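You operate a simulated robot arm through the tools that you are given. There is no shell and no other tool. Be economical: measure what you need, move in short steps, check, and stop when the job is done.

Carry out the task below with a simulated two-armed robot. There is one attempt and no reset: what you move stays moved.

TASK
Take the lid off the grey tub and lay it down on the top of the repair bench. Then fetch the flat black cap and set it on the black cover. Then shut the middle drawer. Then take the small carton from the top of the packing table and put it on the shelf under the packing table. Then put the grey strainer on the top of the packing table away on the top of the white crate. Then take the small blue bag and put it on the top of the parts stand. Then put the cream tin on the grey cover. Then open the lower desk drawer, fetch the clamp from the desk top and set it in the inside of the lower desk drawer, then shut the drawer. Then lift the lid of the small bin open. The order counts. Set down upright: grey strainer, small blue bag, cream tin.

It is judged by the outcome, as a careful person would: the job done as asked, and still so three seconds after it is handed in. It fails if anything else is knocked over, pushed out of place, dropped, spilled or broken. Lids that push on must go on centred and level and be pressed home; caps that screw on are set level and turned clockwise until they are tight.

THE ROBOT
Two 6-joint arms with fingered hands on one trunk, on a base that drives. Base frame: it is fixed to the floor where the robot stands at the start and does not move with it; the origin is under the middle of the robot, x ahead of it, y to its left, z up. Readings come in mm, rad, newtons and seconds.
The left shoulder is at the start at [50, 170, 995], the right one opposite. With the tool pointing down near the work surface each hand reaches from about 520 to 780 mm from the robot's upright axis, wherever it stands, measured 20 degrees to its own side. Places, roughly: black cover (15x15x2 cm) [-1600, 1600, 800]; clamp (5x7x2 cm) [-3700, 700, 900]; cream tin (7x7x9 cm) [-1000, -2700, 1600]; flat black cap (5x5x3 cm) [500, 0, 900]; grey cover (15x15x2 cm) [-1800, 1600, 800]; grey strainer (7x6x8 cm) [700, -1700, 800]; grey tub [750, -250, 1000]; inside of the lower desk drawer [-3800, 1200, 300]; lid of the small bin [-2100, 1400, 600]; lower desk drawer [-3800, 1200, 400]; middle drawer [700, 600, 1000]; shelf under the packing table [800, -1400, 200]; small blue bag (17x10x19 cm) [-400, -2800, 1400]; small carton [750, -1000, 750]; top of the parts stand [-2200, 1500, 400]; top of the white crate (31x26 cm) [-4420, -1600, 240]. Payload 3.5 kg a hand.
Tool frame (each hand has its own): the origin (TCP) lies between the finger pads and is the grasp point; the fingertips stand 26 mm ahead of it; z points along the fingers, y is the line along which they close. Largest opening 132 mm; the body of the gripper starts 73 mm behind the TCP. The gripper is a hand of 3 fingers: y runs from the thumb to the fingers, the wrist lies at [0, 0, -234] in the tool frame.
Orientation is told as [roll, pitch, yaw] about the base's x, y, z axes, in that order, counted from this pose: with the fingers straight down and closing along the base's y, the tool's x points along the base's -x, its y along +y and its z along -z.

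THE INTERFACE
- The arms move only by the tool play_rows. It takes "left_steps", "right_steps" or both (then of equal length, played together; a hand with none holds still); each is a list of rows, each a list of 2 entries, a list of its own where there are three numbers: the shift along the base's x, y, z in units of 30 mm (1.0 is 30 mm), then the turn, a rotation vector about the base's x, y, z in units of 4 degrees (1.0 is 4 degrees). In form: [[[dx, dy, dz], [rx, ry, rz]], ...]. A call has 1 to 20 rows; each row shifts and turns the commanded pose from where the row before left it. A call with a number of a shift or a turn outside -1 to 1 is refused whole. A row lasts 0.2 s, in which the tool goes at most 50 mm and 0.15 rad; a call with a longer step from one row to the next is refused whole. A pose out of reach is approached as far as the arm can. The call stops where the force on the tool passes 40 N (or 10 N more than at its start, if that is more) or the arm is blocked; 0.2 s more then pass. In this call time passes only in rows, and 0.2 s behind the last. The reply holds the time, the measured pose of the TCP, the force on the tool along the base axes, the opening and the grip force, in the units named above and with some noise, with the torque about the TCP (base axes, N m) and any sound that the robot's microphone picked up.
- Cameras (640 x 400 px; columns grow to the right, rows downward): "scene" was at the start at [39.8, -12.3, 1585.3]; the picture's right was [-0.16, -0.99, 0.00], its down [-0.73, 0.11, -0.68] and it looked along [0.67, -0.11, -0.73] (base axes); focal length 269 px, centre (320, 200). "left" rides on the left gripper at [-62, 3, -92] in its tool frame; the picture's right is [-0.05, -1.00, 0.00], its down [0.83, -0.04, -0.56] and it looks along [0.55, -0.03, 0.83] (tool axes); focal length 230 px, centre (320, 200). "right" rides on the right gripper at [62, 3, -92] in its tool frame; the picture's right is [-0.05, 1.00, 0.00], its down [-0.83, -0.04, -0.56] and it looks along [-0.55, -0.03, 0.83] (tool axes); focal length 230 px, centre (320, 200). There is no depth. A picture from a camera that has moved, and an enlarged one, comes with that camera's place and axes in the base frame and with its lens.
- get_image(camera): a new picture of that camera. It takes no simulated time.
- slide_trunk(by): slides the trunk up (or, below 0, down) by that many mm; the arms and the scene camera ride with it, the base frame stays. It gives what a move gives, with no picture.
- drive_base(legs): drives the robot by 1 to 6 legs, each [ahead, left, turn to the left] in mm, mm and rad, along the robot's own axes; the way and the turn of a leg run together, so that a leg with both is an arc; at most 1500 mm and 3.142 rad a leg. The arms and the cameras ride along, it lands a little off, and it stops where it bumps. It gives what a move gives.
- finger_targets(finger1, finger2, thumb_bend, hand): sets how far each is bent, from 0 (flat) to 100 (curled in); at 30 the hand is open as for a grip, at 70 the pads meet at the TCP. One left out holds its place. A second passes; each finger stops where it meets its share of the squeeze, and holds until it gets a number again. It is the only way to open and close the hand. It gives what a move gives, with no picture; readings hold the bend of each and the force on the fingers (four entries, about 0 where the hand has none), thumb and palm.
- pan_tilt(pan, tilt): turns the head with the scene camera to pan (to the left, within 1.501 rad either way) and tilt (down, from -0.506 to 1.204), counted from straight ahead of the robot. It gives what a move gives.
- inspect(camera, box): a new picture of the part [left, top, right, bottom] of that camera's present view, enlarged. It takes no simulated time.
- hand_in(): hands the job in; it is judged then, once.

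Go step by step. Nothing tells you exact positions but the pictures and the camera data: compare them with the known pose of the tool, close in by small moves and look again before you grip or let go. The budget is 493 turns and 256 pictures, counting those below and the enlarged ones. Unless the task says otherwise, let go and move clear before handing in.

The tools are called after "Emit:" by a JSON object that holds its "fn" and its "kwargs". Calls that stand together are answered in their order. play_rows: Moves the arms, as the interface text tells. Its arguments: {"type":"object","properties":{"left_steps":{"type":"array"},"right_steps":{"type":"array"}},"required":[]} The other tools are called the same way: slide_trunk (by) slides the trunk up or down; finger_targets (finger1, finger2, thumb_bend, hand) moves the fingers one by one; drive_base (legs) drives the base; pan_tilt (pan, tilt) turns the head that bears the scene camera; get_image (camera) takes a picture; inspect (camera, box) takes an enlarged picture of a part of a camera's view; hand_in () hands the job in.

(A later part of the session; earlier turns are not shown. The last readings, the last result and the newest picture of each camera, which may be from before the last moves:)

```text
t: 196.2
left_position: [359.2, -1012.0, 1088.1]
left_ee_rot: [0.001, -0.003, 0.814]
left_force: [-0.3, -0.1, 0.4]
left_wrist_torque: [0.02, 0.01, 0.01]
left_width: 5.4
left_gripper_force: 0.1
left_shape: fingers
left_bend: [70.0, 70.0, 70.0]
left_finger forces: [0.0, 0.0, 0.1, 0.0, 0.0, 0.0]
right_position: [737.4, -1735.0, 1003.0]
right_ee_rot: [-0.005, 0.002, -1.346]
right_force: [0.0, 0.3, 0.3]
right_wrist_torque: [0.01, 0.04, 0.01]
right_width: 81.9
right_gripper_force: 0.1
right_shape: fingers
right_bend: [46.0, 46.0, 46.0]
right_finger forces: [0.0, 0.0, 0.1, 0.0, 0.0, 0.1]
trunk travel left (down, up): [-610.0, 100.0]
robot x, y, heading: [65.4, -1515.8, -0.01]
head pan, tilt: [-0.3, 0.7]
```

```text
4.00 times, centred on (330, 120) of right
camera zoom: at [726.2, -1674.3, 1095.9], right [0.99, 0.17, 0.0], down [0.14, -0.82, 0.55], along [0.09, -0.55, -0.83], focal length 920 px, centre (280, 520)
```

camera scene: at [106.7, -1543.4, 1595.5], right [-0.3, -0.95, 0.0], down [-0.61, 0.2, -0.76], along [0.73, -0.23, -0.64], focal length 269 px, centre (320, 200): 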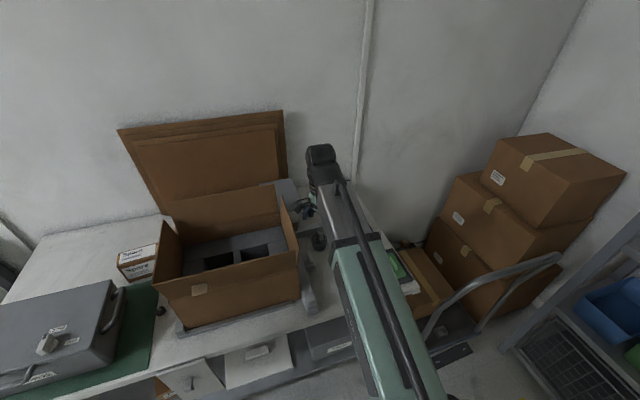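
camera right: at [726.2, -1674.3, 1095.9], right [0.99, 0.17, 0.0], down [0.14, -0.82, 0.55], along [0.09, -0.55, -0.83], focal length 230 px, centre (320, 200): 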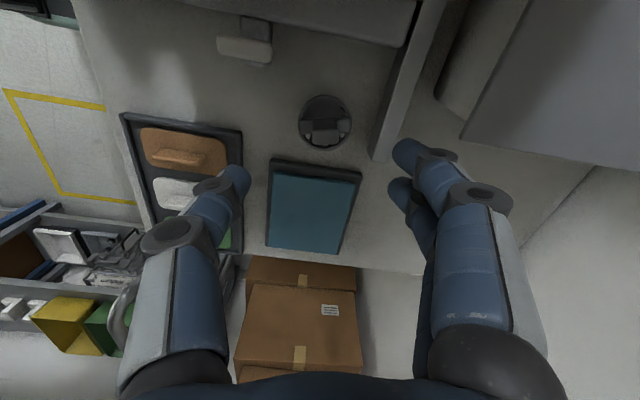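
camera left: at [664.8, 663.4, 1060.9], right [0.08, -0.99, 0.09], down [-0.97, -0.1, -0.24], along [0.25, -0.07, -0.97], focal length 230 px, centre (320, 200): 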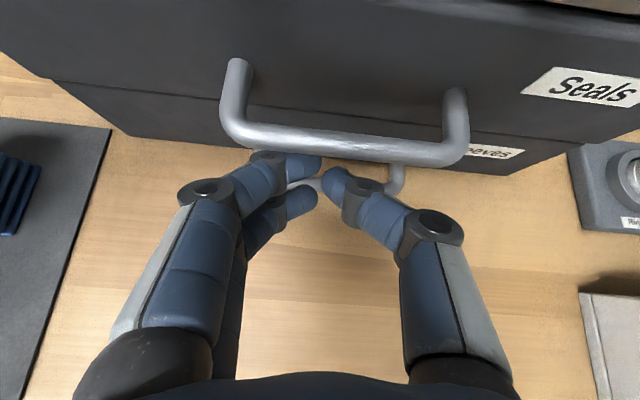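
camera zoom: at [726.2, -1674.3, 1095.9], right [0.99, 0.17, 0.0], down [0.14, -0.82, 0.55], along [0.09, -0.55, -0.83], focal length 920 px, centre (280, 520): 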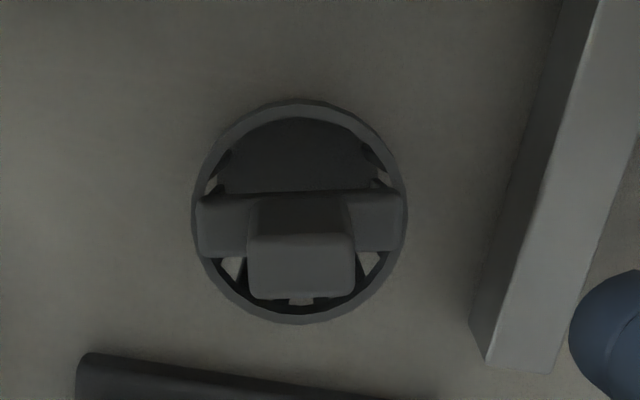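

The post is ~26 mm wide, top at z≈884, at [742, -1741]. I narrow the fingers and lower onto it.

Emit:
{"fn": "finger_targets", "kwargs": {"hand": "right", "finger1": 56, "finger2": 56, "thumb_bend": 56}}

Emit:
{"fn": "play_rows", "kwargs": {"right_steps": [[[0.15, -0.2, -1], [0, 0, 0]], [[0, 0, -1], [0, 0, 0]], [[0, 0, -0.8], [0, 0, 0]]]}}

Emit:
{"fn": "get_image", "kwargs": {"camera": "right"}}

```text
t: 197.2
left_position: [358.1, -1012.4, 1088.0]
left_ee_rot: [0.0, -0.003, 0.814]
left_force: [-0.5, 0.4, -0.6]
left_wrist_torque: [-0.02, 0.01, -0.03]
left_width: 5.7
left_gripper_force: 0.0
left_shape: fingers
left_bend: [70.0, 70.0, 70.0]
left_finger forces: [0.1, 0.1, 0.0, 0.1, 0.0, 0.1]
right_position: [736.6, -1736.0, 1003.0]
right_ee_rot: [-0.003, 0.002, -1.346]
right_force: [0.1, -0.3, 0.0]
right_wrist_torque: [-0.02, 0.0, -0.01]
right_width: 48.5
right_gripper_force: 0.1
right_shape: fingers
right_bend: [56.0, 56.0, 56.0]
right_finger forces: [0.0, 0.0, 0.0, 0.0, 0.0, 0.1]
trunk travel left (down, up): [-610.0, 100.0]
robot x, y, heading: [67.5, -1518.2, -0.005]
head pan, tilt: [-0.3, 0.7]
```

```text
t: 198.0
left_position: [358.8, -1013.3, 1087.3]
left_ee_rot: [0.0, -0.003, 0.813]
left_force: [0.3, 0.3, 0.1]
left_wrist_torque: [0.06, -0.01, 0.0]
left_width: 5.4
left_gripper_force: 0.2
left_shape: fingers
left_bend: [70.0, 70.0, 70.0]
left_finger forces: [0.0, 0.0, 0.0, 0.0, 0.0, 0.0]
right_position: [741.1, -1741.3, 916.7]
right_ee_rot: [-0.003, 0.002, -1.347]
right_force: [-0.2, -0.6, 0.4]
right_wrist_torque: [-0.02, -0.01, 0.04]
right_width: 48.2
right_gripper_force: 0.1
right_shape: fingers
right_bend: [56.0, 56.0, 56.0]
right_finger forces: [0.0, 0.0, 0.1, 0.1, 0.0, 0.0]
trunk travel left (down, up): [-610.0, 100.0]
robot x, y, heading: [63.2, -1516.1, -0.011]
head pan, tilt: [-0.3, 0.7]
```

```text
159 pictures are left
camera right: at [730.3, -1680.5, 1010.1], right [0.99, 0.17, 0.0], down [0.15, -0.82, 0.55], along [0.09, -0.55, -0.83], focal length 230 px, centre (320, 200)
```

right: 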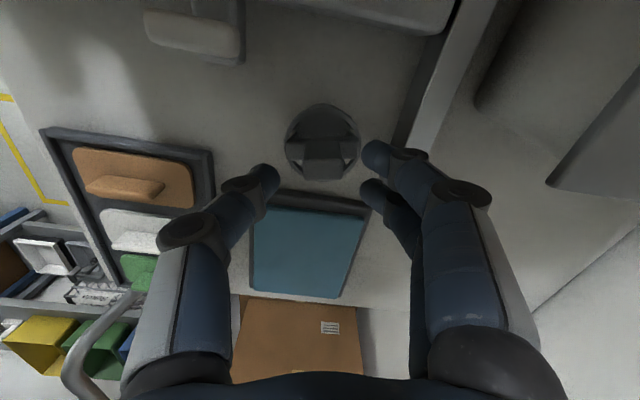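

Emit:
{"fn": "play_rows", "kwargs": {"right_steps": [[[0, 0.1, -0.7], [0, 0, 0]], [[0, 0, -0.6], [0, 0, 0]]]}}

Emit:
{"fn": "inspect", "kwargs": {"camera": "right", "box": [200, 80, 440, 260]}}

```text
t: 198.6
left_position: [359.2, -1012.2, 1087.8]
left_ee_rot: [0.0, -0.004, 0.813]
left_force: [0.7, -0.5, 0.8]
left_wrist_torque: [0.0, 0.0, -0.04]
left_width: 5.6
left_gripper_force: 0.0
left_shape: fingers
left_bend: [70.0, 70.0, 70.0]
left_finger forces: [0.0, 0.0, 0.0, 0.2, 0.0, 0.0]
right_position: [739.8, -1736.2, 879.7]
right_ee_rot: [-0.004, 0.001, -1.344]
right_force: [0.0, -0.7, 0.0]
right_wrist_torque: [0.0, 0.0, -0.01]
right_width: 48.3
right_gripper_force: 0.2
right_shape: fingers
right_bend: [56.0, 56.0, 56.0]
right_finger forces: [0.0, 0.1, 0.0, 0.1, 0.0, 0.0]
trunk travel left (down, up): [-610.0, 100.0]
robot x, y, heading: [64.0, -1517.9, -0.007]
head pan, tilt: [-0.3, 0.7]
```

```text
2.22 times, centred on (320, 170) of right
camera zoom: at [729.2, -1676.2, 971.7], right [0.99, 0.17, 0.0], down [0.15, -0.82, 0.55], along [0.09, -0.55, -0.83], focal length 511 px, centre (320, 267)
```

zoom: 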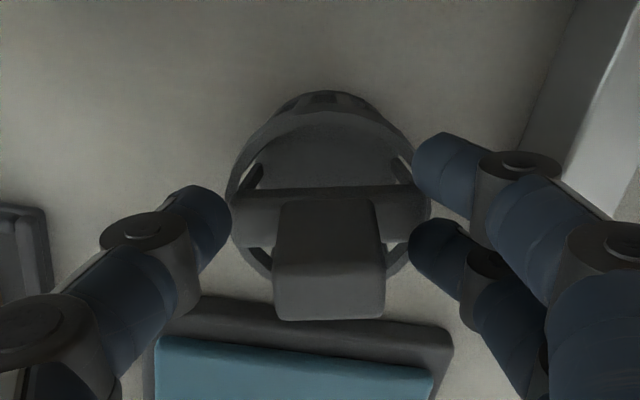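

Emit:
{"fn": "finger_targets", "kwargs": {"hand": "right", "finger1": 70, "finger2": 70, "thumb_bend": 70}}

Emit:
{"fn": "inspect", "kwargs": {"camera": "right", "box": [200, 80, 440, 260]}}

```text
t: 199.6
left_position: [358.5, -1011.4, 1087.5]
left_ee_rot: [0.0, -0.005, 0.813]
left_force: [0.2, -0.3, -0.3]
left_wrist_torque: [-0.02, 0.01, 0.0]
left_width: 5.4
left_gripper_force: 0.1
left_shape: fingers
left_bend: [70.0, 70.0, 70.0]
left_finger forces: [0.0, 0.0, 0.1, 0.0, 0.1, 0.1]
right_position: [739.2, -1737.4, 879.1]
right_ee_rot: [-0.003, 0.002, -1.345]
right_force: [0.0, -0.2, -0.5]
right_wrist_torque: [0.02, 0.01, -0.01]
right_width: 13.2
right_gripper_force: 6.9
right_shape: fingers
right_bend: [70.0, 63.0, 67.0]
right_finger forces: [0.0, 6.9, 0.1, 0.0, 6.8, 0.0]
trunk travel left (down, up): [-610.0, 100.0]
robot x, y, heading: [64.4, -1518.4, -0.011]
head pan, tilt: [-0.3, 0.7]
```

```text
2.22 times, centred on (320, 170) of right
camera zoom: at [729.2, -1676.2, 972.0], right [0.99, 0.17, 0.0], down [0.15, -0.82, 0.55], along [0.09, -0.55, -0.83], focal length 511 px, centre (320, 267)
```

zoom: 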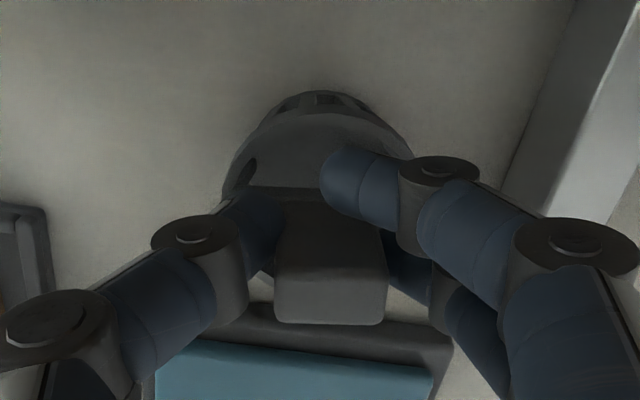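

One finger missed the post; I reopen, shift about 12 mm in −y and regrip.

Emit:
{"fn": "finger_targets", "kwargs": {"hand": "right", "finger1": 56, "finger2": 56, "thumb_bend": 56}}

Emit:
{"fn": "play_rows", "kwargs": {"right_steps": [[[0.05, -0.42, 0], [0, 0, 0]]]}}

Emit:
{"fn": "finger_targets", "kwargs": {"hand": "right", "finger1": 70, "finger2": 70, "thumb_bend": 70}}

Emit:
{"fn": "inspect", "kwargs": {"camera": "right", "box": [200, 80, 440, 260]}}

```text
t: 200.6
left_position: [358.0, -1012.6, 1087.7]
left_ee_rot: [0.002, -0.004, 0.812]
left_force: [0.7, 0.1, 0.1]
left_wrist_torque: [-0.01, 0.01, 0.04]
left_width: 5.6
left_gripper_force: 0.0
left_shape: fingers
left_bend: [70.0, 70.0, 70.0]
left_finger forces: [0.1, 0.1, 0.0, 0.0, 0.1, 0.1]
right_position: [739.6, -1736.9, 880.7]
right_ee_rot: [-0.003, 0.002, -1.347]
right_force: [0.9, -0.1, 0.4]
right_wrist_torque: [-0.03, -0.01, 0.02]
right_width: 47.4
right_gripper_force: 0.0
right_shape: fingers
right_bend: [56.0, 56.0, 56.0]
right_finger forces: [0.0, 0.1, 0.0, 0.1, 0.1, 0.0]
trunk travel left (down, up): [-610.0, 100.0]
robot x, y, heading: [64.0, -1515.7, -0.01]
head pan, tilt: [-0.3, 0.7]
```

```text
t: 201.0
left_position: [359.0, -1011.3, 1088.4]
left_ee_rot: [0.0, -0.003, 0.814]
left_force: [0.1, -0.3, -0.9]
left_wrist_torque: [-0.02, -0.01, -0.02]
left_width: 5.9
left_gripper_force: 0.1
left_shape: fingers
left_bend: [70.0, 70.0, 70.0]
left_finger forces: [0.1, 0.0, 0.1, 0.0, 0.1, 0.0]
right_position: [741.5, -1750.4, 879.3]
right_ee_rot: [-0.005, 0.002, -1.345]
right_force: [-0.7, -0.1, -0.7]
right_wrist_torque: [0.02, -0.01, 0.02]
right_width: 47.1
right_gripper_force: 0.0
right_shape: fingers
right_bend: [56.0, 56.0, 56.0]
right_finger forces: [0.1, 0.0, 0.0, 0.0, 0.0, 0.1]
trunk travel left (down, up): [-610.0, 100.0]
robot x, y, heading: [65.8, -1519.3, -0.004]
head pan, tilt: [-0.3, 0.7]
```

```text
t: 202.0
left_position: [359.0, -1012.7, 1088.3]
left_ee_rot: [0.0, -0.003, 0.815]
left_force: [-0.7, -0.4, 0.3]
left_wrist_torque: [0.02, -0.05, -0.04]
left_width: 5.6
left_gripper_force: 0.1
left_shape: fingers
left_bend: [70.0, 70.0, 70.0]
left_finger forces: [0.1, 0.1, 0.1, 0.1, 0.0, 0.0]
right_position: [740.2, -1749.4, 879.0]
right_ee_rot: [-0.003, 0.001, -1.345]
right_force: [-0.5, 0.6, -0.6]
right_wrist_torque: [-0.02, -0.01, 0.0]
right_width: 24.3
right_gripper_force: 6.6
right_shape: fingers
right_bend: [63.0, 70.0, 67.0]
right_finger forces: [6.8, 0.0, 0.0, 0.0, 6.8, 0.1]
trunk travel left (down, up): [-610.0, 100.0]
robot x, y, heading: [64.0, -1519.3, -0.009]
head pan, tilt: [-0.3, 0.7]
```

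```text
2.22 times, centred on (320, 170) of right
camera zoom: at [730.3, -1688.5, 971.4], right [0.99, 0.17, 0.0], down [0.15, -0.82, 0.55], along [0.09, -0.55, -0.83], focal length 511 px, centre (320, 267)
```

zoom: 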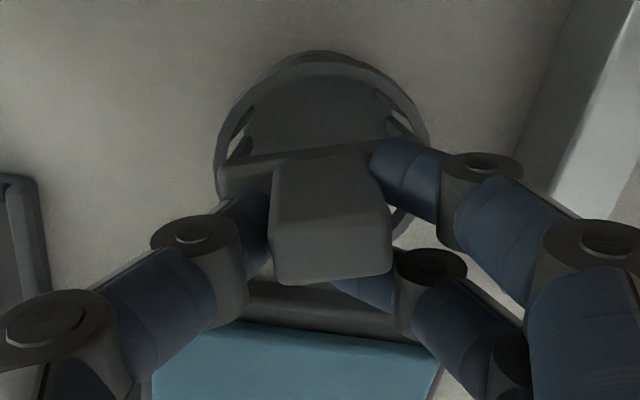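

The post is narrow in y, so the fingers straddle it. I open, rise, and turn the hand +90° to grip it across its thin side instead.

Emit:
{"fn": "finger_targets", "kwargs": {"hand": "right", "finger1": 54, "finger2": 54, "thumb_bend": 54}}

Emit:
{"fn": "play_rows", "kwargs": {"right_steps": [[[0, 0, 1], [0, 0, 0]], [[0, 0, 1], [0, 0, 0]], [[0, 0, 0], [0, 0, 1]], [[0, 0, 0], [0, 0, 1]], [[0, 0, 0], [0, 0, 1]], [[0, 0, 0], [0, 0, 1]], [[0, 0, 0], [0, 0, 1]], [[0, 0, 0], [0, 0, 1]], [[0, 0, 0], [0, 0, 1]], [[0, 0, 0], [0, 0, 1]], [[0, 0, 0], [0, 0, 1]], [[0, 0, 0], [0, 0, 1]], [[0, 0, 0], [0, 0, 1]], [[0, 0, 0], [0, 0, 1]], [[0, 0, 0], [0, 0, 1]], [[0, 0, 0], [0, 0, 1]], [[0, 0, 0], [0, 0, 1]], [[0, 0, 0], [0, 0, 1]], [[0, 0, 0], [0, 0, 1]], [[0, 0, 0], [0, 0, 1]]]}}

Emit:
{"fn": "play_rows", "kwargs": {"right_steps": [[[0, 0, 0], [0, 0, 1]], [[0, 0, 0], [0, 0, 1]], [[0, 0, 0], [0, 0, 1]]]}}

Emit:
{"fn": "get_image", "kwargs": {"camera": "right"}}

```text
t: 203.0
left_position: [358.5, -1012.4, 1087.4]
left_ee_rot: [0.0, -0.004, 0.813]
left_force: [0.4, 0.1, 0.0]
left_wrist_torque: [0.01, 0.03, 0.01]
left_width: 5.5
left_gripper_force: 0.1
left_shape: fingers
left_bend: [70.0, 70.0, 70.0]
left_finger forces: [0.0, 0.0, 0.0, 0.1, 0.1, 0.0]
right_position: [740.6, -1749.9, 880.1]
right_ee_rot: [-0.002, 0.002, -1.346]
right_force: [-0.7, 0.0, -0.5]
right_wrist_torque: [0.04, -0.01, 0.0]
right_width: 53.6
right_gripper_force: 0.1
right_shape: fingers
right_bend: [54.0, 54.0, 54.0]
right_finger forces: [0.1, 0.1, 0.0, 0.0, 0.1, 0.0]
trunk travel left (down, up): [-610.0, 100.0]
robot x, y, heading: [62.4, -1517.2, -0.008]
head pan, tilt: [-0.3, 0.7]
```

```text
t: 207.2
left_position: [358.9, -1013.2, 1088.6]
left_ee_rot: [0.0, -0.004, 0.813]
left_force: [0.7, -0.5, 0.3]
left_wrist_torque: [-0.03, 0.03, 0.0]
left_width: 5.7
left_gripper_force: 0.1
left_shape: fingers
left_bend: [70.0, 70.0, 70.0]
left_finger forces: [0.0, 0.0, 0.1, 0.0, 0.0, 0.0]
right_position: [741.5, -1750.8, 939.2]
right_ee_rot: [-0.004, 0.002, -0.087]
right_force: [0.0, 0.1, -0.3]
right_wrist_torque: [-0.03, 0.03, -0.02]
right_width: 54.0
right_gripper_force: 0.1
right_shape: fingers
right_bend: [54.0, 54.0, 54.0]
right_finger forces: [0.0, 0.1, 0.0, 0.1, 0.1, 0.0]
trunk travel left (down, up): [-610.0, 100.0]
robot x, y, heading: [61.6, -1519.0, -0.009]
head pan, tilt: [-0.3, 0.7]
```

```text
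t: 208.0
left_position: [358.9, -1012.7, 1088.3]
left_ee_rot: [0.0, -0.003, 0.813]
left_force: [-0.1, -0.6, 0.0]
left_wrist_torque: [0.0, -0.02, -0.02]
left_width: 5.5
left_gripper_force: 0.1
left_shape: fingers
left_bend: [70.0, 70.0, 70.0]
left_finger forces: [0.1, 0.0, 0.0, 0.0, 0.1, 0.0]
right_position: [741.0, -1751.4, 938.7]
right_ee_rot: [-0.004, 0.0, 0.121]
right_force: [-0.1, -0.1, 0.0]
right_wrist_torque: [0.01, -0.01, -0.01]
right_width: 53.6
right_gripper_force: 0.1
right_shape: fingers
right_bend: [54.0, 54.0, 54.0]
right_finger forces: [0.1, 0.0, 0.0, 0.0, 0.0, 0.0]
trunk travel left (down, up): [-610.0, 100.0]
robot x, y, heading: [63.4, -1519.1, -0.004]
head pan, tilt: [-0.3, 0.7]
```

```text
155 pictures are left
camera right: at [679.7, -1753.8, 1031.3], right [-0.07, 1.0, 0.0], down [0.83, 0.06, 0.55], along [0.55, 0.04, -0.83], focal length 230 px, centre (320, 200)
```

right: 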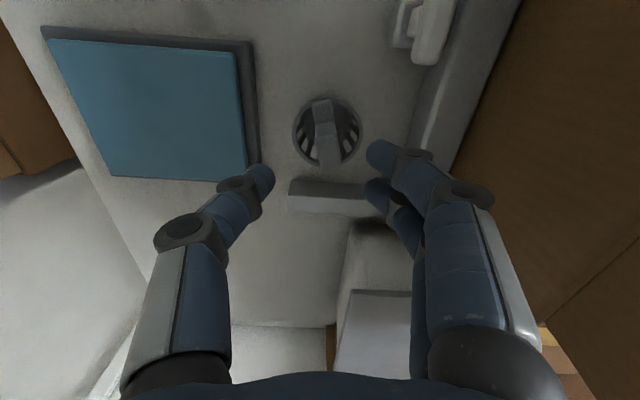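

The post is at [735, -1744]; I align and lower again.

Emit:
{"fn": "play_rows", "kwargs": {"right_steps": [[[-0.2, 0.22, -0.3], [0, 0, 1]], [[0, 0, -0.7], [0, 0, 1]], [[0, 0, -0.6], [0, 0, 0]]]}}

Emit:
{"fn": "inspect", "kwargs": {"camera": "right", "box": [200, 80, 440, 260]}}

```text
t: 208.8
left_position: [358.5, -1013.4, 1088.0]
left_ee_rot: [-0.002, -0.004, 0.815]
left_force: [-0.1, 0.7, 0.3]
left_wrist_torque: [0.02, -0.05, 0.0]
left_width: 5.7
left_gripper_force: 0.1
left_shape: fingers
left_bend: [70.0, 70.0, 70.0]
left_finger forces: [0.1, 0.0, 0.1, 0.0, 0.0, 0.0]
right_position: [734.6, -1742.5, 891.1]
right_ee_rot: [-0.003, 0.003, 0.261]
right_force: [0.0, 0.2, 0.5]
right_wrist_torque: [0.04, 0.01, 0.03]
right_width: 53.8
right_gripper_force: 0.1
right_shape: fingers
right_bend: [54.0, 54.0, 54.0]
right_finger forces: [0.1, 0.1, 0.1, 0.0, 0.1, 0.0]
trunk travel left (down, up): [-610.0, 100.0]
robot x, y, heading: [64.0, -1521.3, -0.007]
head pan, tilt: [-0.3, 0.7]
```

```text
2.22 times, centred on (320, 170) of right
camera zoom: at [674.1, -1755.1, 982.8], right [-0.21, 0.98, 0.0], down [0.81, 0.17, 0.55], along [0.54, 0.11, -0.83], focal length 511 px, centre (320, 267)
```

zoom: 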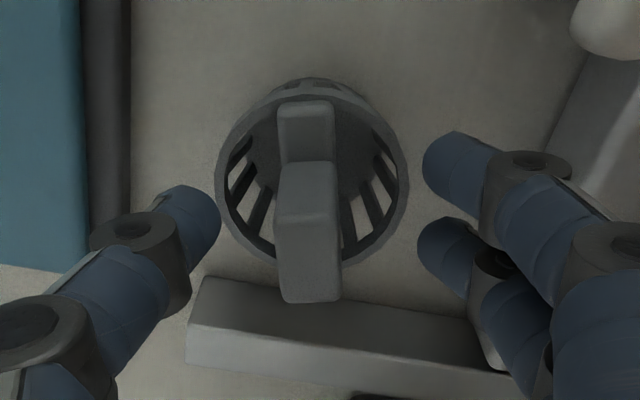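

Emit:
{"fn": "play_rows", "kwargs": {"right_steps": [[[0, -0.08, -0.45], [0, 0, 0]]]}}

Emit:
{"fn": "finger_targets", "kwargs": {"hand": "right", "finger1": 72, "finger2": 72, "thumb_bend": 72}}

Emit:
{"fn": "inspect", "kwargs": {"camera": "right", "box": [200, 80, 440, 260]}}

```text
t: 209.2
left_position: [359.5, -1013.7, 1087.3]
left_ee_rot: [0.0, -0.004, 0.812]
left_force: [0.4, -0.3, -0.9]
left_wrist_torque: [0.01, -0.02, 0.02]
left_width: 5.4
left_gripper_force: 0.0
left_shape: fingers
left_bend: [70.0, 70.0, 70.0]
left_finger forces: [0.0, 0.1, 0.1, 0.0, 0.0, 0.0]
right_position: [733.9, -1746.4, 877.6]
right_ee_rot: [-0.005, 0.002, 0.258]
right_force: [0.3, -0.2, -0.7]
right_wrist_torque: [-0.01, 0.01, 0.02]
right_width: 53.7
right_gripper_force: 0.1
right_shape: fingers
right_bend: [54.0, 54.0, 54.0]
right_finger forces: [0.0, 0.0, 0.0, 0.1, 0.0, 0.0]
trunk travel left (down, up): [-610.0, 100.0]
robot x, y, heading: [58.7, -1519.1, -0.01]
head pan, tilt: [-0.3, 0.7]
```

```text
t: 210.2
left_position: [358.2, -1011.5, 1086.3]
left_ee_rot: [-0.001, -0.003, 0.813]
left_force: [-1.3, 0.1, 1.3]
left_wrist_torque: [0.02, 0.01, 0.01]
left_width: 5.4
left_gripper_force: 0.0
left_shape: fingers
left_bend: [70.0, 70.0, 70.0]
left_finger forces: [0.0, 0.0, 0.0, 0.0, 0.1, 0.0]
right_position: [735.7, -1745.5, 877.6]
right_ee_rot: [-0.004, 0.002, 0.26]
right_force: [0.4, 0.2, -0.2]
right_wrist_torque: [0.03, -0.04, -0.01]
right_width: 7.3
right_gripper_force: 6.8
right_shape: fingers
right_bend: [71.0, 69.0, 69.0]
right_finger forces: [1.0, 5.9, 0.0, 0.0, 6.6, 0.0]
trunk travel left (down, up): [-610.0, 100.0]
robot x, y, heading: [58.6, -1518.6, -0.013]
head pan, tilt: [-0.3, 0.7]
```

```text
2.22 times, centred on (320, 170) of right
camera zoom: at [674.4, -1757.7, 969.7], right [-0.21, 0.98, 0.0], down [0.81, 0.17, 0.55], along [0.54, 0.11, -0.83], focal length 511 px, centre (320, 267)
```

zoom: 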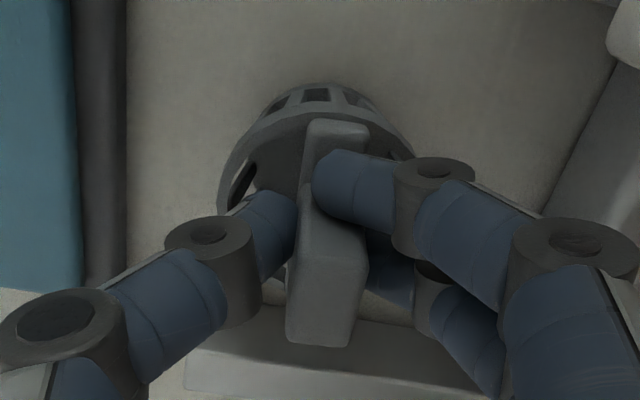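

Both fingers and the thumb hold the post. Tighten and lift.

Emit:
{"fn": "finger_targets", "kwargs": {"hand": "right", "finger1": 80, "finger2": 80, "thumb_bend": 80}}

Emit:
{"fn": "play_rows", "kwargs": {"right_steps": [[[0, 0, 0.4], [0, 0, 0]], [[0, 0, 0.6], [0, 0, 0]], [[0, 0, 1], [0, 0, 0]], [[0, 0, 1], [0, 0, 0]]]}}

Emit:
{"fn": "get_image", "kwargs": {"camera": "right"}}

```text
t: 211.2
left_position: [359.4, -1012.9, 1088.1]
left_ee_rot: [-0.001, -0.004, 0.814]
left_force: [0.2, -0.4, -0.6]
left_wrist_torque: [-0.01, 0.02, 0.02]
left_width: 5.6
left_gripper_force: 0.0
left_shape: fingers
left_bend: [70.0, 70.0, 70.0]
left_finger forces: [0.1, 0.0, 0.1, 0.1, 0.0, 0.1]
right_position: [735.2, -1745.7, 877.9]
right_ee_rot: [-0.002, 0.003, 0.26]
right_force: [-0.5, 0.0, 0.2]
right_wrist_torque: [-0.01, 0.0, -0.01]
right_width: 1.0
right_gripper_force: 17.9
right_shape: fingers
right_bend: [78.0, 71.0, 71.0]
right_finger forces: [6.2, 13.1, 0.1, 0.0, 16.6, 0.0]
trunk travel left (down, up): [-610.0, 100.0]
robot x, y, heading: [63.5, -1522.1, -0.011]
head pan, tilt: [-0.3, 0.7]
```

```text
t: 212.2
left_position: [358.7, -1012.2, 1087.8]
left_ee_rot: [0.0, -0.003, 0.812]
left_force: [-0.5, -0.4, -0.6]
left_wrist_torque: [-0.02, 0.07, -0.03]
left_width: 5.4
left_gripper_force: 0.1
left_shape: fingers
left_bend: [70.0, 70.0, 70.0]
left_finger forces: [0.0, 0.0, 0.1, 0.0, 0.0, 0.0]
right_position: [735.6, -1746.3, 968.5]
right_ee_rot: [-0.004, 0.0, 0.26]
right_force: [0.0, 0.6, -0.6]
right_wrist_torque: [0.0, 0.01, -0.02]
right_width: 0.8
right_gripper_force: 18.4
right_shape: fingers
right_bend: [79.0, 71.0, 71.0]
right_finger forces: [6.1, 13.2, 0.0, 0.1, 16.7, 0.0]
trunk travel left (down, up): [-610.0, 100.0]
robot x, y, heading: [63.5, -1520.7, -0.007]
head pan, tilt: [-0.3, 0.7]
```

```text
152 pictures are left
camera right: at [675.6, -1758.3, 1060.1], right [-0.21, 0.98, 0.0], down [0.81, 0.17, 0.55], along [0.54, 0.11, -0.83], focal length 230 px, centre (320, 200)
```

right: 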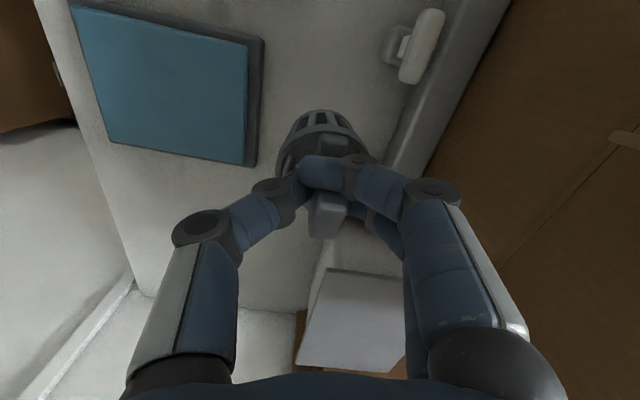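

Emit:
{"fn": "inspect", "kwargs": {"camera": "right", "box": [240, 80, 400, 260]}}

Emit:
{"fn": "inspect", "kwargs": {"camera": "scene", "box": [260, 130, 380, 250]}}

```text
2.22 times, centred on (320, 170) of right
camera zoom: at [675.6, -1758.3, 1060.1], right [-0.21, 0.98, 0.0], down [0.81, 0.17, 0.55], along [0.54, 0.11, -0.83], focal length 511 px, centre (320, 267)
```

zoom: 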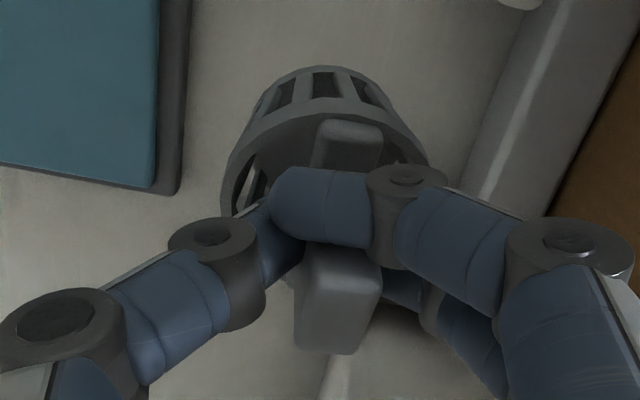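

```text
3.33 times, centred on (320, 190) of scene
camera zoom: at [105.3, -1543.4, 1595.5], right [-0.3, -0.95, 0.0], down [-0.61, 0.2, -0.77], along [0.73, -0.23, -0.64], focal length 897 px, centre (320, 233)
```

zoom: 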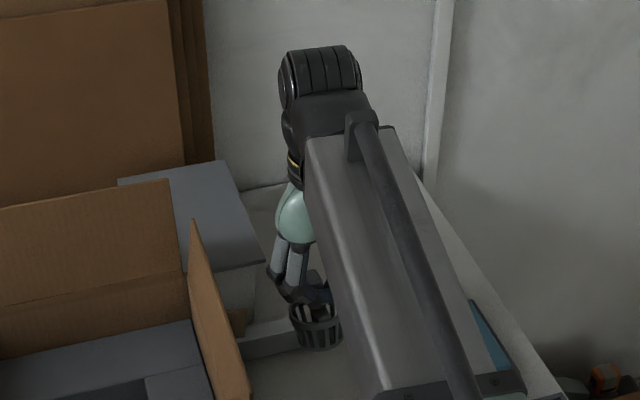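

One finger has curled past the post and the strainer hangs slightly tilted. I set it back down, shift the hand ~7 mm in +x and regrip.

Emit:
{"fn": "play_rows", "kwargs": {"right_steps": [[[0, 0, -1], [0, 0, 0]], [[0, 0, -1], [0, 0, 0]], [[0, 0, -0.7], [0, 0, 0]], [[0, 0, -0.3], [0, 0, 0]]]}}

Emit:
{"fn": "finger_targets", "kwargs": {"hand": "right", "finger1": 56, "finger2": 56, "thumb_bend": 56}}

Emit:
{"fn": "inspect", "kwargs": {"camera": "right", "box": [200, 80, 440, 260]}}

```text
t: 213.2
left_position: [358.9, -1013.3, 1086.7]
left_ee_rot: [-0.002, -0.003, 0.813]
left_force: [-0.7, 1.2, -0.4]
left_wrist_torque: [-0.02, -0.04, 0.02]
left_width: 5.4
left_gripper_force: 0.1
left_shape: fingers
left_bend: [70.0, 70.0, 70.0]
left_finger forces: [0.1, 0.1, 0.0, 0.1, 0.0, 0.0]
right_position: [736.9, -1747.7, 877.8]
right_ee_rot: [-0.003, 0.003, 0.26]
right_force: [0.2, 0.1, -0.2]
right_wrist_torque: [0.0, 0.01, 0.03]
right_width: 0.6
right_gripper_force: 18.1
right_shape: fingers
right_bend: [79.0, 71.0, 71.0]
right_finger forces: [6.1, 13.1, 0.0, 0.0, 16.7, 0.1]
trunk travel left (down, up): [-610.0, 100.0]
robot x, y, heading: [59.9, -1516.5, -0.013]
head pan, tilt: [-0.3, 0.7]
```

```text
t: 214.2
left_position: [359.5, -1011.4, 1088.3]
left_ee_rot: [0.0, -0.004, 0.814]
left_force: [-0.3, 0.2, 0.2]
left_wrist_torque: [0.0, 0.04, -0.01]
left_width: 5.6
left_gripper_force: 0.1
left_shape: fingers
left_bend: [70.0, 70.0, 70.0]
left_finger forces: [0.1, 0.0, 0.0, 0.0, 0.0, 0.1]
right_position: [735.9, -1747.4, 878.9]
right_ee_rot: [-0.004, 0.002, 0.261]
right_force: [0.4, -0.7, -0.5]
right_wrist_torque: [-0.01, -0.02, -0.04]
right_width: 47.3
right_gripper_force: 0.1
right_shape: fingers
right_bend: [56.0, 56.0, 56.0]
right_finger forces: [0.0, 0.1, 0.1, 0.0, 0.1, 0.1]
trunk travel left (down, up): [-610.0, 100.0]
robot x, y, heading: [60.7, -1519.2, -0.011]
head pan, tilt: [-0.3, 0.7]
```

```text
2.22 times, centred on (320, 170) of right
camera zoom: at [675.7, -1758.7, 970.4], right [-0.21, 0.98, 0.0], down [0.81, 0.17, 0.55], along [0.54, 0.11, -0.83], focal length 511 px, centre (320, 267)
```

zoom: 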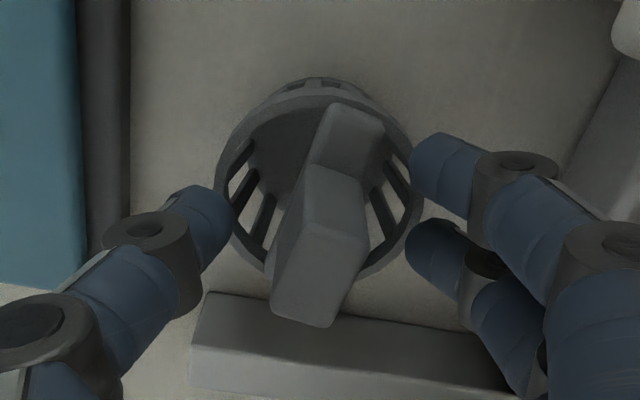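

The strainer stands flat again. A grip around the cup's outside is sturdier: I open wider and check the clearance to the tray.

Emit:
{"fn": "finger_targets", "kwargs": {"hand": "right", "finger1": 47, "finger2": 47, "thumb_bend": 47}}

Emit:
{"fn": "play_rows", "kwargs": {"right_steps": [[[-0.07, 0.05, -0.3], [0, 0, 0]], [[0, 0, -0.4], [0, 0, 0]]]}}

Emit:
{"fn": "inspect", "kwargs": {"camera": "right", "box": [200, 80, 440, 260]}}

```text
t: 215.2
left_position: [357.7, -1012.7, 1088.5]
left_ee_rot: [0.001, -0.002, 0.814]
left_force: [-0.2, 0.1, -0.5]
left_wrist_torque: [0.01, -0.01, 0.01]
left_width: 5.5
left_gripper_force: 0.1
left_shape: fingers
left_bend: [70.0, 70.0, 70.0]
left_finger forces: [0.0, 0.1, 0.0, 0.1, 0.1, 0.1]
right_position: [736.5, -1747.6, 878.7]
right_ee_rot: [-0.005, 0.002, 0.261]
right_force: [-0.6, 0.3, 0.0]
right_wrist_torque: [0.01, 0.02, 0.01]
right_width: 77.2
right_gripper_force: 0.1
right_shape: fingers
right_bend: [47.0, 47.0, 47.0]
right_finger forces: [0.0, 0.0, 0.0, 0.0, 0.0, 0.0]
trunk travel left (down, up): [-610.0, 100.0]
robot x, y, heading: [62.0, -1514.9, -0.008]
head pan, tilt: [-0.3, 0.7]
```

```text
t: 215.8
left_position: [359.1, -1012.5, 1087.4]
left_ee_rot: [-0.002, -0.003, 0.811]
left_force: [-0.7, -0.2, -0.5]
left_wrist_torque: [0.0, 0.0, 0.0]
left_width: 5.7
left_gripper_force: 0.1
left_shape: fingers
left_bend: [70.0, 70.0, 70.0]
left_finger forces: [0.0, 0.1, 0.0, 0.0, 0.0, 0.0]
right_position: [734.7, -1744.7, 857.8]
right_ee_rot: [-0.003, 0.001, 0.261]
right_force: [0.0, -0.1, 0.1]
right_wrist_torque: [0.04, 0.02, -0.01]
right_width: 77.2
right_gripper_force: 0.1
right_shape: fingers
right_bend: [47.0, 47.0, 47.0]
right_finger forces: [0.0, 0.1, 0.0, 0.0, 0.0, 0.0]
trunk travel left (down, up): [-610.0, 100.0]
robot x, y, heading: [63.0, -1517.0, -0.01]
head pan, tilt: [-0.3, 0.7]
```

```text
2.22 times, centred on (320, 170) of right
camera zoom: at [673.8, -1756.3, 949.3], right [-0.21, 0.98, 0.0], down [0.81, 0.17, 0.55], along [0.54, 0.11, -0.83], focal length 511 px, centre (320, 267)
```

zoom: 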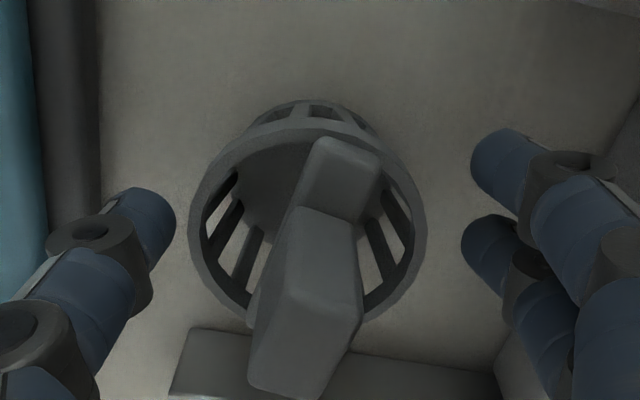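

Emit:
{"fn": "play_rows", "kwargs": {"right_steps": [[[0, 0, -0.3], [0, 0, 0]], [[0, 0, -0.25], [0, 0, 0]]]}}

Emit:
{"fn": "finger_targets", "kwargs": {"hand": "right", "finger1": 60, "finger2": 60, "thumb_bend": 60}}

Emit:
{"fn": "inspect", "kwargs": {"camera": "right", "box": [200, 80, 440, 260]}}

```text
t: 216.4
left_position: [359.0, -1012.5, 1087.0]
left_ee_rot: [0.0, -0.004, 0.814]
left_force: [0.1, -0.2, 0.5]
left_wrist_torque: [0.0, -0.01, 0.01]
left_width: 5.6
left_gripper_force: 0.1
left_shape: fingers
left_bend: [70.0, 70.0, 70.0]
left_finger forces: [0.0, 0.1, 0.1, 0.0, 0.0, 0.0]
right_position: [733.0, -1744.6, 841.0]
right_ee_rot: [-0.004, 0.002, 0.26]
right_force: [-0.1, -0.6, -0.2]
right_wrist_torque: [0.01, 0.02, 0.02]
right_width: 77.6
right_gripper_force: 0.0
right_shape: fingers
right_bend: [47.0, 47.0, 47.0]
right_finger forces: [0.0, 0.1, 0.0, 0.0, 0.1, 0.1]
trunk travel left (down, up): [-610.0, 100.0]
robot x, y, heading: [64.4, -1517.4, -0.009]
head pan, tilt: [-0.3, 0.7]
```

```text
t: 217.4
left_position: [358.0, -1012.4, 1086.9]
left_ee_rot: [0.0, -0.003, 0.811]
left_force: [0.2, -0.6, -0.3]
left_wrist_torque: [-0.03, -0.03, -0.01]
left_width: 5.2
left_gripper_force: 0.0
left_shape: fingers
left_bend: [70.0, 70.0, 70.0]
left_finger forces: [0.1, 0.0, 0.1, 0.0, 0.0, 0.0]
right_position: [733.5, -1744.4, 840.6]
right_ee_rot: [-0.004, 0.0, 0.261]
right_force: [-1.3, -0.7, -0.7]
right_wrist_torque: [0.0, -0.04, 0.03]
right_width: 46.3
right_gripper_force: 4.7
right_shape: fingers
right_bend: [57.0, 56.0, 58.0]
right_finger forces: [1.9, 2.8, 0.1, 0.0, 4.9, 0.0]
trunk travel left (down, up): [-610.0, 100.0]
robot x, y, heading: [61.5, -1518.2, -0.008]
head pan, tilt: [-0.3, 0.7]
```

```text
2.22 times, centred on (320, 170) of right
camera zoom: at [672.8, -1756.8, 932.2], right [-0.21, 0.98, 0.0], down [0.81, 0.17, 0.55], along [0.54, 0.11, -0.83], focal length 511 px, centre (320, 267)
```

zoom: 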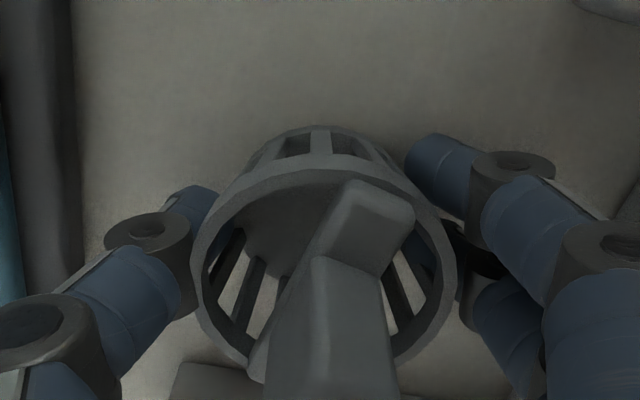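

All three touch the cup evenly, below its wider rim. Tighten and lift.

Emit:
{"fn": "finger_targets", "kwargs": {"hand": "right", "finger1": 66, "finger2": 66, "thumb_bend": 66}}

Emit:
{"fn": "play_rows", "kwargs": {"right_steps": [[[0, 0, 0.4], [0, 0, 0]], [[0, 0, 0.8], [0, 0, 0]], [[0, 0, 1], [0, 0, 0]], [[0, 0, 1], [0, 0, 0]], [[0, 0, 1], [0, 0, 0]], [[0, 0, 1], [0, 0, 0]], [[0, 0, 1], [0, 0, 0]]]}}

Emit:
{"fn": "get_image", "kwargs": {"camera": "right"}}

```text
t: 218.4
left_position: [358.6, -1012.4, 1088.2]
left_ee_rot: [0.0, -0.003, 0.814]
left_force: [0.2, -0.5, 1.2]
left_wrist_torque: [0.0, 0.01, 0.0]
left_width: 5.6
left_gripper_force: 0.0
left_shape: fingers
left_bend: [70.0, 70.0, 70.0]
left_finger forces: [0.0, 0.1, 0.0, 0.0, 0.0, 0.0]
right_position: [732.3, -1745.9, 839.3]
right_ee_rot: [-0.004, 0.001, 0.26]
right_force: [0.1, 1.1, -0.1]
right_wrist_torque: [-0.02, 0.01, 0.03]
right_width: 43.3
right_gripper_force: 12.1
right_shape: fingers
right_bend: [59.0, 57.0, 61.0]
right_finger forces: [6.1, 6.8, 0.0, 0.1, 12.3, 0.0]
trunk travel left (down, up): [-610.0, 100.0]
robot x, y, heading: [61.0, -1517.5, -0.012]
head pan, tilt: [-0.3, 0.7]
```

```text
t: 220.0
left_position: [358.3, -1011.9, 1087.8]
left_ee_rot: [0.0, -0.003, 0.813]
left_force: [0.7, 0.3, 1.0]
left_wrist_torque: [0.0, -0.02, 0.01]
left_width: 5.7
left_gripper_force: 0.1
left_shape: fingers
left_bend: [70.0, 70.0, 70.0]
left_finger forces: [0.1, 0.0, 0.0, 0.1, 0.0, 0.0]
right_position: [735.3, -1742.9, 1026.8]
right_ee_rot: [-0.005, 0.003, 0.262]
right_force: [0.2, -0.5, -1.1]
right_wrist_torque: [0.04, 0.03, -0.04]
right_width: 43.0
right_gripper_force: 12.8
right_shape: fingers
right_bend: [59.0, 57.0, 61.0]
right_finger forces: [6.0, 6.8, 0.0, 0.0, 12.2, 0.0]
trunk travel left (down, up): [-610.0, 100.0]
robot x, y, heading: [66.1, -1516.5, -0.009]
head pan, tilt: [-0.3, 0.7]
```

```text
146 pictures are left
camera right: at [673.5, -1755.6, 1119.0], right [-0.21, 0.98, 0.0], down [0.81, 0.17, 0.55], along [0.54, 0.11, -0.83], focal length 230 px, centre (320, 200)
```

right: 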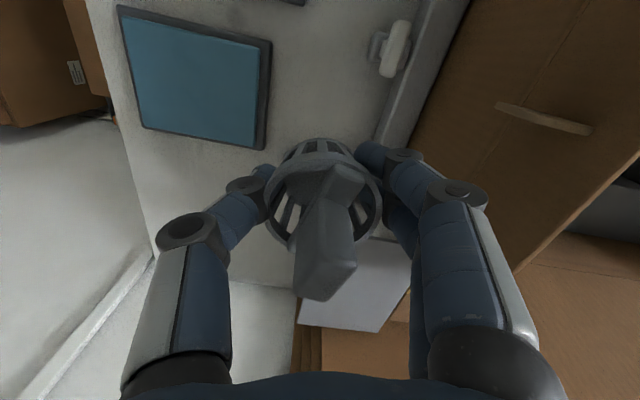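

The strainer is held securely. I back away, turn around toward the west and look for the route to the white crate.

Emit:
{"fn": "drive_base", "kwargs": {"legs": [[-330, 0, 0], [0, 0, -1.57]]}}

Emit:
{"fn": "pan_tilt", "kwargs": {"pan": -1.1, "tilt": 0.5}}

Emit:
{"fn": "get_image", "kwargs": {"camera": "scene"}}

```text
t: 226.0
left_position: [231.9, -1815.9, 1088.1]
left_ee_rot: [0.001, -0.003, -0.769]
left_force: [-0.1, -0.1, 1.1]
left_wrist_torque: [0.01, 0.0, -0.01]
left_width: 5.6
left_gripper_force: 0.0
left_shape: fingers
left_bend: [70.0, 70.0, 70.0]
left_finger forces: [0.2, 0.1, 0.1, 0.1, 0.0, 0.0]
right_position: [-502.2, -2182.9, 1026.6]
right_ee_rot: [-0.003, 0.003, -1.322]
right_force: [0.2, -0.3, 0.3]
right_wrist_torque: [-0.01, 0.01, -0.01]
right_width: 42.3
right_gripper_force: 11.5
right_shape: fingers
right_bend: [59.0, 57.0, 61.0]
right_finger forces: [4.8, 6.8, 0.1, 0.1, 11.9, 0.0]
trunk travel left (down, up): [-610.0, 100.0]
robot x, y, heading: [-264.4, -1513.5, -1.593]
head pan, tilt: [-0.3, 0.7]
```

```text
t: 227.1
left_position: [233.0, -1816.0, 1086.6]
left_ee_rot: [0.0, -0.005, -0.77]
left_force: [0.2, 0.2, 0.1]
left_wrist_torque: [0.0, -0.01, -0.02]
left_width: 5.9
left_gripper_force: 0.1
left_shape: fingers
left_bend: [70.0, 70.0, 70.0]
left_finger forces: [0.1, 0.0, 0.1, 0.0, 0.0, 0.0]
right_position: [-502.6, -2183.0, 1025.9]
right_ee_rot: [-0.003, 0.0, -1.322]
right_force: [0.5, 0.4, 0.5]
right_wrist_torque: [0.0, 0.06, 0.0]
right_width: 42.2
right_gripper_force: 11.9
right_shape: fingers
right_bend: [59.0, 57.0, 61.0]
right_finger forces: [4.8, 6.8, 0.0, 0.0, 11.9, 0.0]
trunk travel left (down, up): [-610.0, 100.0]
robot x, y, heading: [-265.7, -1515.5, -1.595]
head pan, tilt: [-1.1, 0.499]
```

```text
145 pictures are left
camera scene: at [-349.6, -1513.8, 1613.2], right [-0.44, 0.9, 0.0], down [0.43, 0.21, -0.88], along [-0.79, -0.38, -0.48], focal length 269 px, centre (320, 200)
```

scene: 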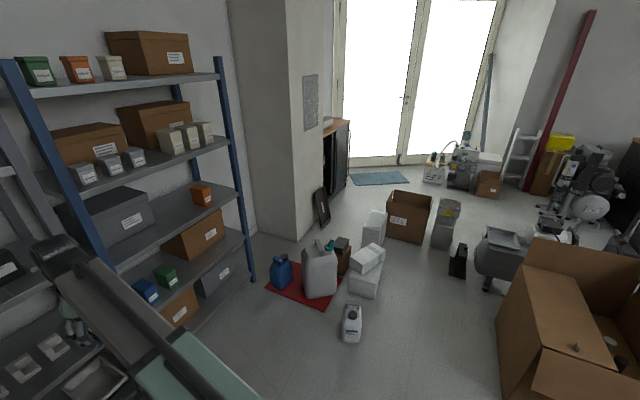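

Emit:
{"fn": "inspect", "kwargs": {"camera": "scene", "box": [330, 110, 560, 290]}}

```text
2.22 times, centred on (445, 200) of scene
camera zoom: at [-349.6, -1513.8, 1613.2], right [-0.44, 0.9, 0.0], down [0.43, 0.21, -0.88], along [-0.79, -0.38, -0.48], focal length 598 px, centre (42, 200)
```

zoom: 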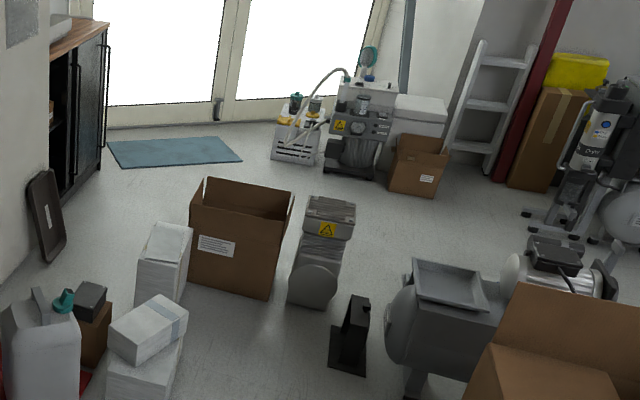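

The direct way west is blocked by cartons and boxes, so I go around north past the island. I turn to face north and drive up between bench and machines.

Emit:
{"fn": "drive_base", "kwargs": {"legs": [[0, 0, -3.11], [0, -80, 0], [1400, 0, 0]]}}

```text
t: 242.0
left_position: [-661.8, 161.9, 1088.5]
left_ee_rot: [0.001, -0.004, 2.366]
left_force: [0.9, -0.3, -0.1]
left_wrist_torque: [0.01, 0.0, 0.0]
left_width: 5.6
left_gripper_force: 0.1
left_shape: fingers
left_bend: [70.0, 70.0, 70.0]
left_finger forces: [0.0, 0.0, 0.0, 0.1, 0.0, 0.0]
right_position: [75.7, 525.6, 1025.8]
right_ee_rot: [-0.005, 0.001, 1.812]
right_force: [-0.7, 0.5, -1.1]
right_wrist_torque: [0.03, 0.0, -0.02]
right_width: 39.7
right_gripper_force: 10.3
right_shape: fingers
right_bend: [60.0, 57.0, 61.0]
right_finger forces: [4.1, 6.6, 0.0, 0.1, 10.9, 0.1]
trunk travel left (down, up): [-610.0, 100.0]
robot x, y, heading: [-158.8, -140.6, 1.543]
head pan, tilt: [-1.1, 0.499]
```

Emit:
{"fn": "get_image", "kwargs": {"camera": "right"}}

```text
143 pictures are left
camera right: at [86.5, 466.0, 1118.4], right [-0.98, -0.19, 0.0], down [-0.16, 0.82, 0.55], along [-0.1, 0.54, -0.83], focal length 230 px, centre (320, 200)
```

right: 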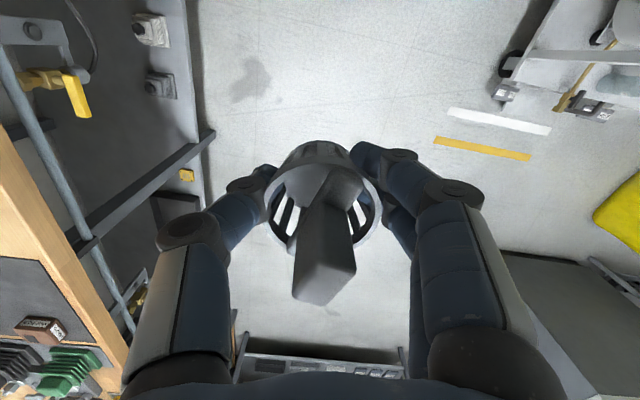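

The strainer is still well held; I tighten slightly and drive on.

Emit:
{"fn": "finger_targets", "kwargs": {"hand": "right", "finger1": 68, "finger2": 67, "thumb_bend": 67}}

Emit:
{"fn": "drive_base", "kwargs": {"legs": [[1300, -30, 0.028], [0, 0, 1.571], [0, -950, 0]]}}

```text
t: 243.0
left_position: [-662.2, 163.3, 1088.2]
left_ee_rot: [0.001, -0.003, 2.366]
left_force: [-0.3, -0.1, -0.2]
left_wrist_torque: [-0.02, 0.0, 0.0]
left_width: 5.6
left_gripper_force: 0.1
left_shape: fingers
left_bend: [70.0, 70.0, 70.0]
left_finger forces: [0.0, 0.1, 0.1, 0.1, 0.1, 0.0]
right_position: [76.0, 524.5, 1026.1]
right_ee_rot: [-0.003, 0.002, 1.813]
right_force: [0.5, -0.2, -0.5]
right_wrist_torque: [0.0, -0.01, 0.01]
right_width: 38.7
right_gripper_force: 12.9
right_shape: fingers
right_bend: [61.0, 57.0, 62.0]
right_finger forces: [5.2, 7.6, 0.0, 0.0, 13.0, 0.0]
trunk travel left (down, up): [-610.0, 100.0]
robot x, y, heading: [-163.4, -139.2, 1.546]
head pan, tilt: [-1.1, 0.499]
```

```text
t: 257.9
left_position: [-414.8, 1610.1, 1088.2]
left_ee_rot: [-0.001, -0.005, -2.308]
left_force: [-0.5, -0.2, -0.7]
left_wrist_torque: [-0.01, 0.01, -0.01]
left_width: 5.4
left_gripper_force: 0.0
left_shape: fingers
left_bend: [70.0, 70.0, 70.0]
left_finger forces: [0.0, 0.1, 0.0, 0.0, 0.1, 0.0]
right_position: [-806.5, 2332.2, 1025.9]
right_ee_rot: [-0.003, 0.001, -2.858]
right_force: [-0.8, -0.1, -0.4]
right_wrist_torque: [-0.07, 0.0, -0.03]
right_width: 37.7
right_gripper_force: 12.3
right_shape: fingers
right_bend: [61.0, 57.0, 62.0]
right_finger forces: [4.6, 7.5, 0.0, 0.0, 12.5, 0.0]
trunk travel left (down, up): [-610.0, 100.0]
robot x, y, heading: [-131.7, 2122.7, -3.131]
head pan, tilt: [-1.1, 0.499]
```

Emit:
{"fn": "drive_base", "kwargs": {"legs": [[0, -110, 0], [1400, 0, -0.01], [700, 0, 0]]}}

Emit:
{"fn": "pan_tilt", "kwargs": {"pan": 0.3, "tilt": 0.5}}

Emit:
{"fn": "get_image", "kwargs": {"camera": "scene"}}

```text
t: 269.1
left_position: [-2496.3, 1689.0, 1086.8]
left_ee_rot: [0.0, -0.003, -2.31]
left_force: [0.1, -1.1, -0.3]
left_wrist_torque: [0.01, -0.04, 0.02]
left_width: 5.4
left_gripper_force: 0.0
left_shape: fingers
left_bend: [70.0, 70.0, 70.0]
left_finger forces: [0.0, 0.1, 0.0, 0.1, 0.1, 0.0]
right_position: [-2885.8, 2415.3, 1025.5]
right_ee_rot: [-0.004, 0.002, -2.865]
right_force: [0.1, 0.6, -0.6]
right_wrist_torque: [0.02, -0.01, 0.0]
right_width: 37.7
right_gripper_force: 12.2
right_shape: fingers
right_bend: [61.0, 57.0, 62.0]
right_finger forces: [4.6, 7.5, 0.0, 0.1, 12.5, 0.0]
trunk travel left (down, up): [-610.0, 100.0]
robot x, y, heading: [-2210.1, 2196.7, -3.135]
head pan, tilt: [-1.1, 0.499]
```

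```text
t: 270.6
left_position: [-2496.2, 1689.4, 1088.2]
left_ee_rot: [0.0, -0.004, -2.312]
left_force: [0.7, -0.2, 0.3]
left_wrist_torque: [-0.04, 0.0, -0.01]
left_width: 5.6
left_gripper_force: 0.1
left_shape: fingers
left_bend: [70.0, 70.0, 70.0]
left_finger forces: [0.0, 0.0, 0.0, 0.1, 0.0, 0.0]
right_position: [-2885.4, 2415.6, 1027.5]
right_ee_rot: [-0.003, 0.001, -2.865]
right_force: [0.3, 0.2, 0.2]
right_wrist_torque: [0.01, 0.0, 0.0]
right_width: 37.8
right_gripper_force: 12.0
right_shape: fingers
right_bend: [61.0, 57.0, 62.0]
right_finger forces: [4.6, 7.4, 0.0, 0.1, 12.5, 0.1]
trunk travel left (down, up): [-610.0, 100.0]
robot x, y, heading: [-2207.0, 2202.0, -3.132]
head pan, tilt: [0.3, 0.499]
```

```text
142 pictures are left
camera scene: at [-2254.9, 2174.2, 1613.2], right [-0.3, 0.95, 0.0], down [0.46, 0.15, -0.88], along [-0.84, -0.27, -0.48], focal length 269 px, centre (320, 200)
```

scene: 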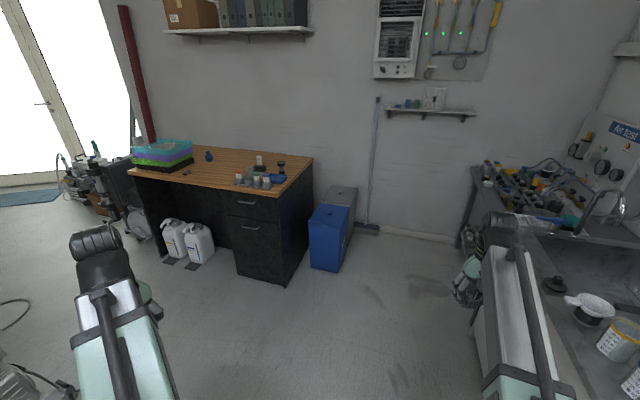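

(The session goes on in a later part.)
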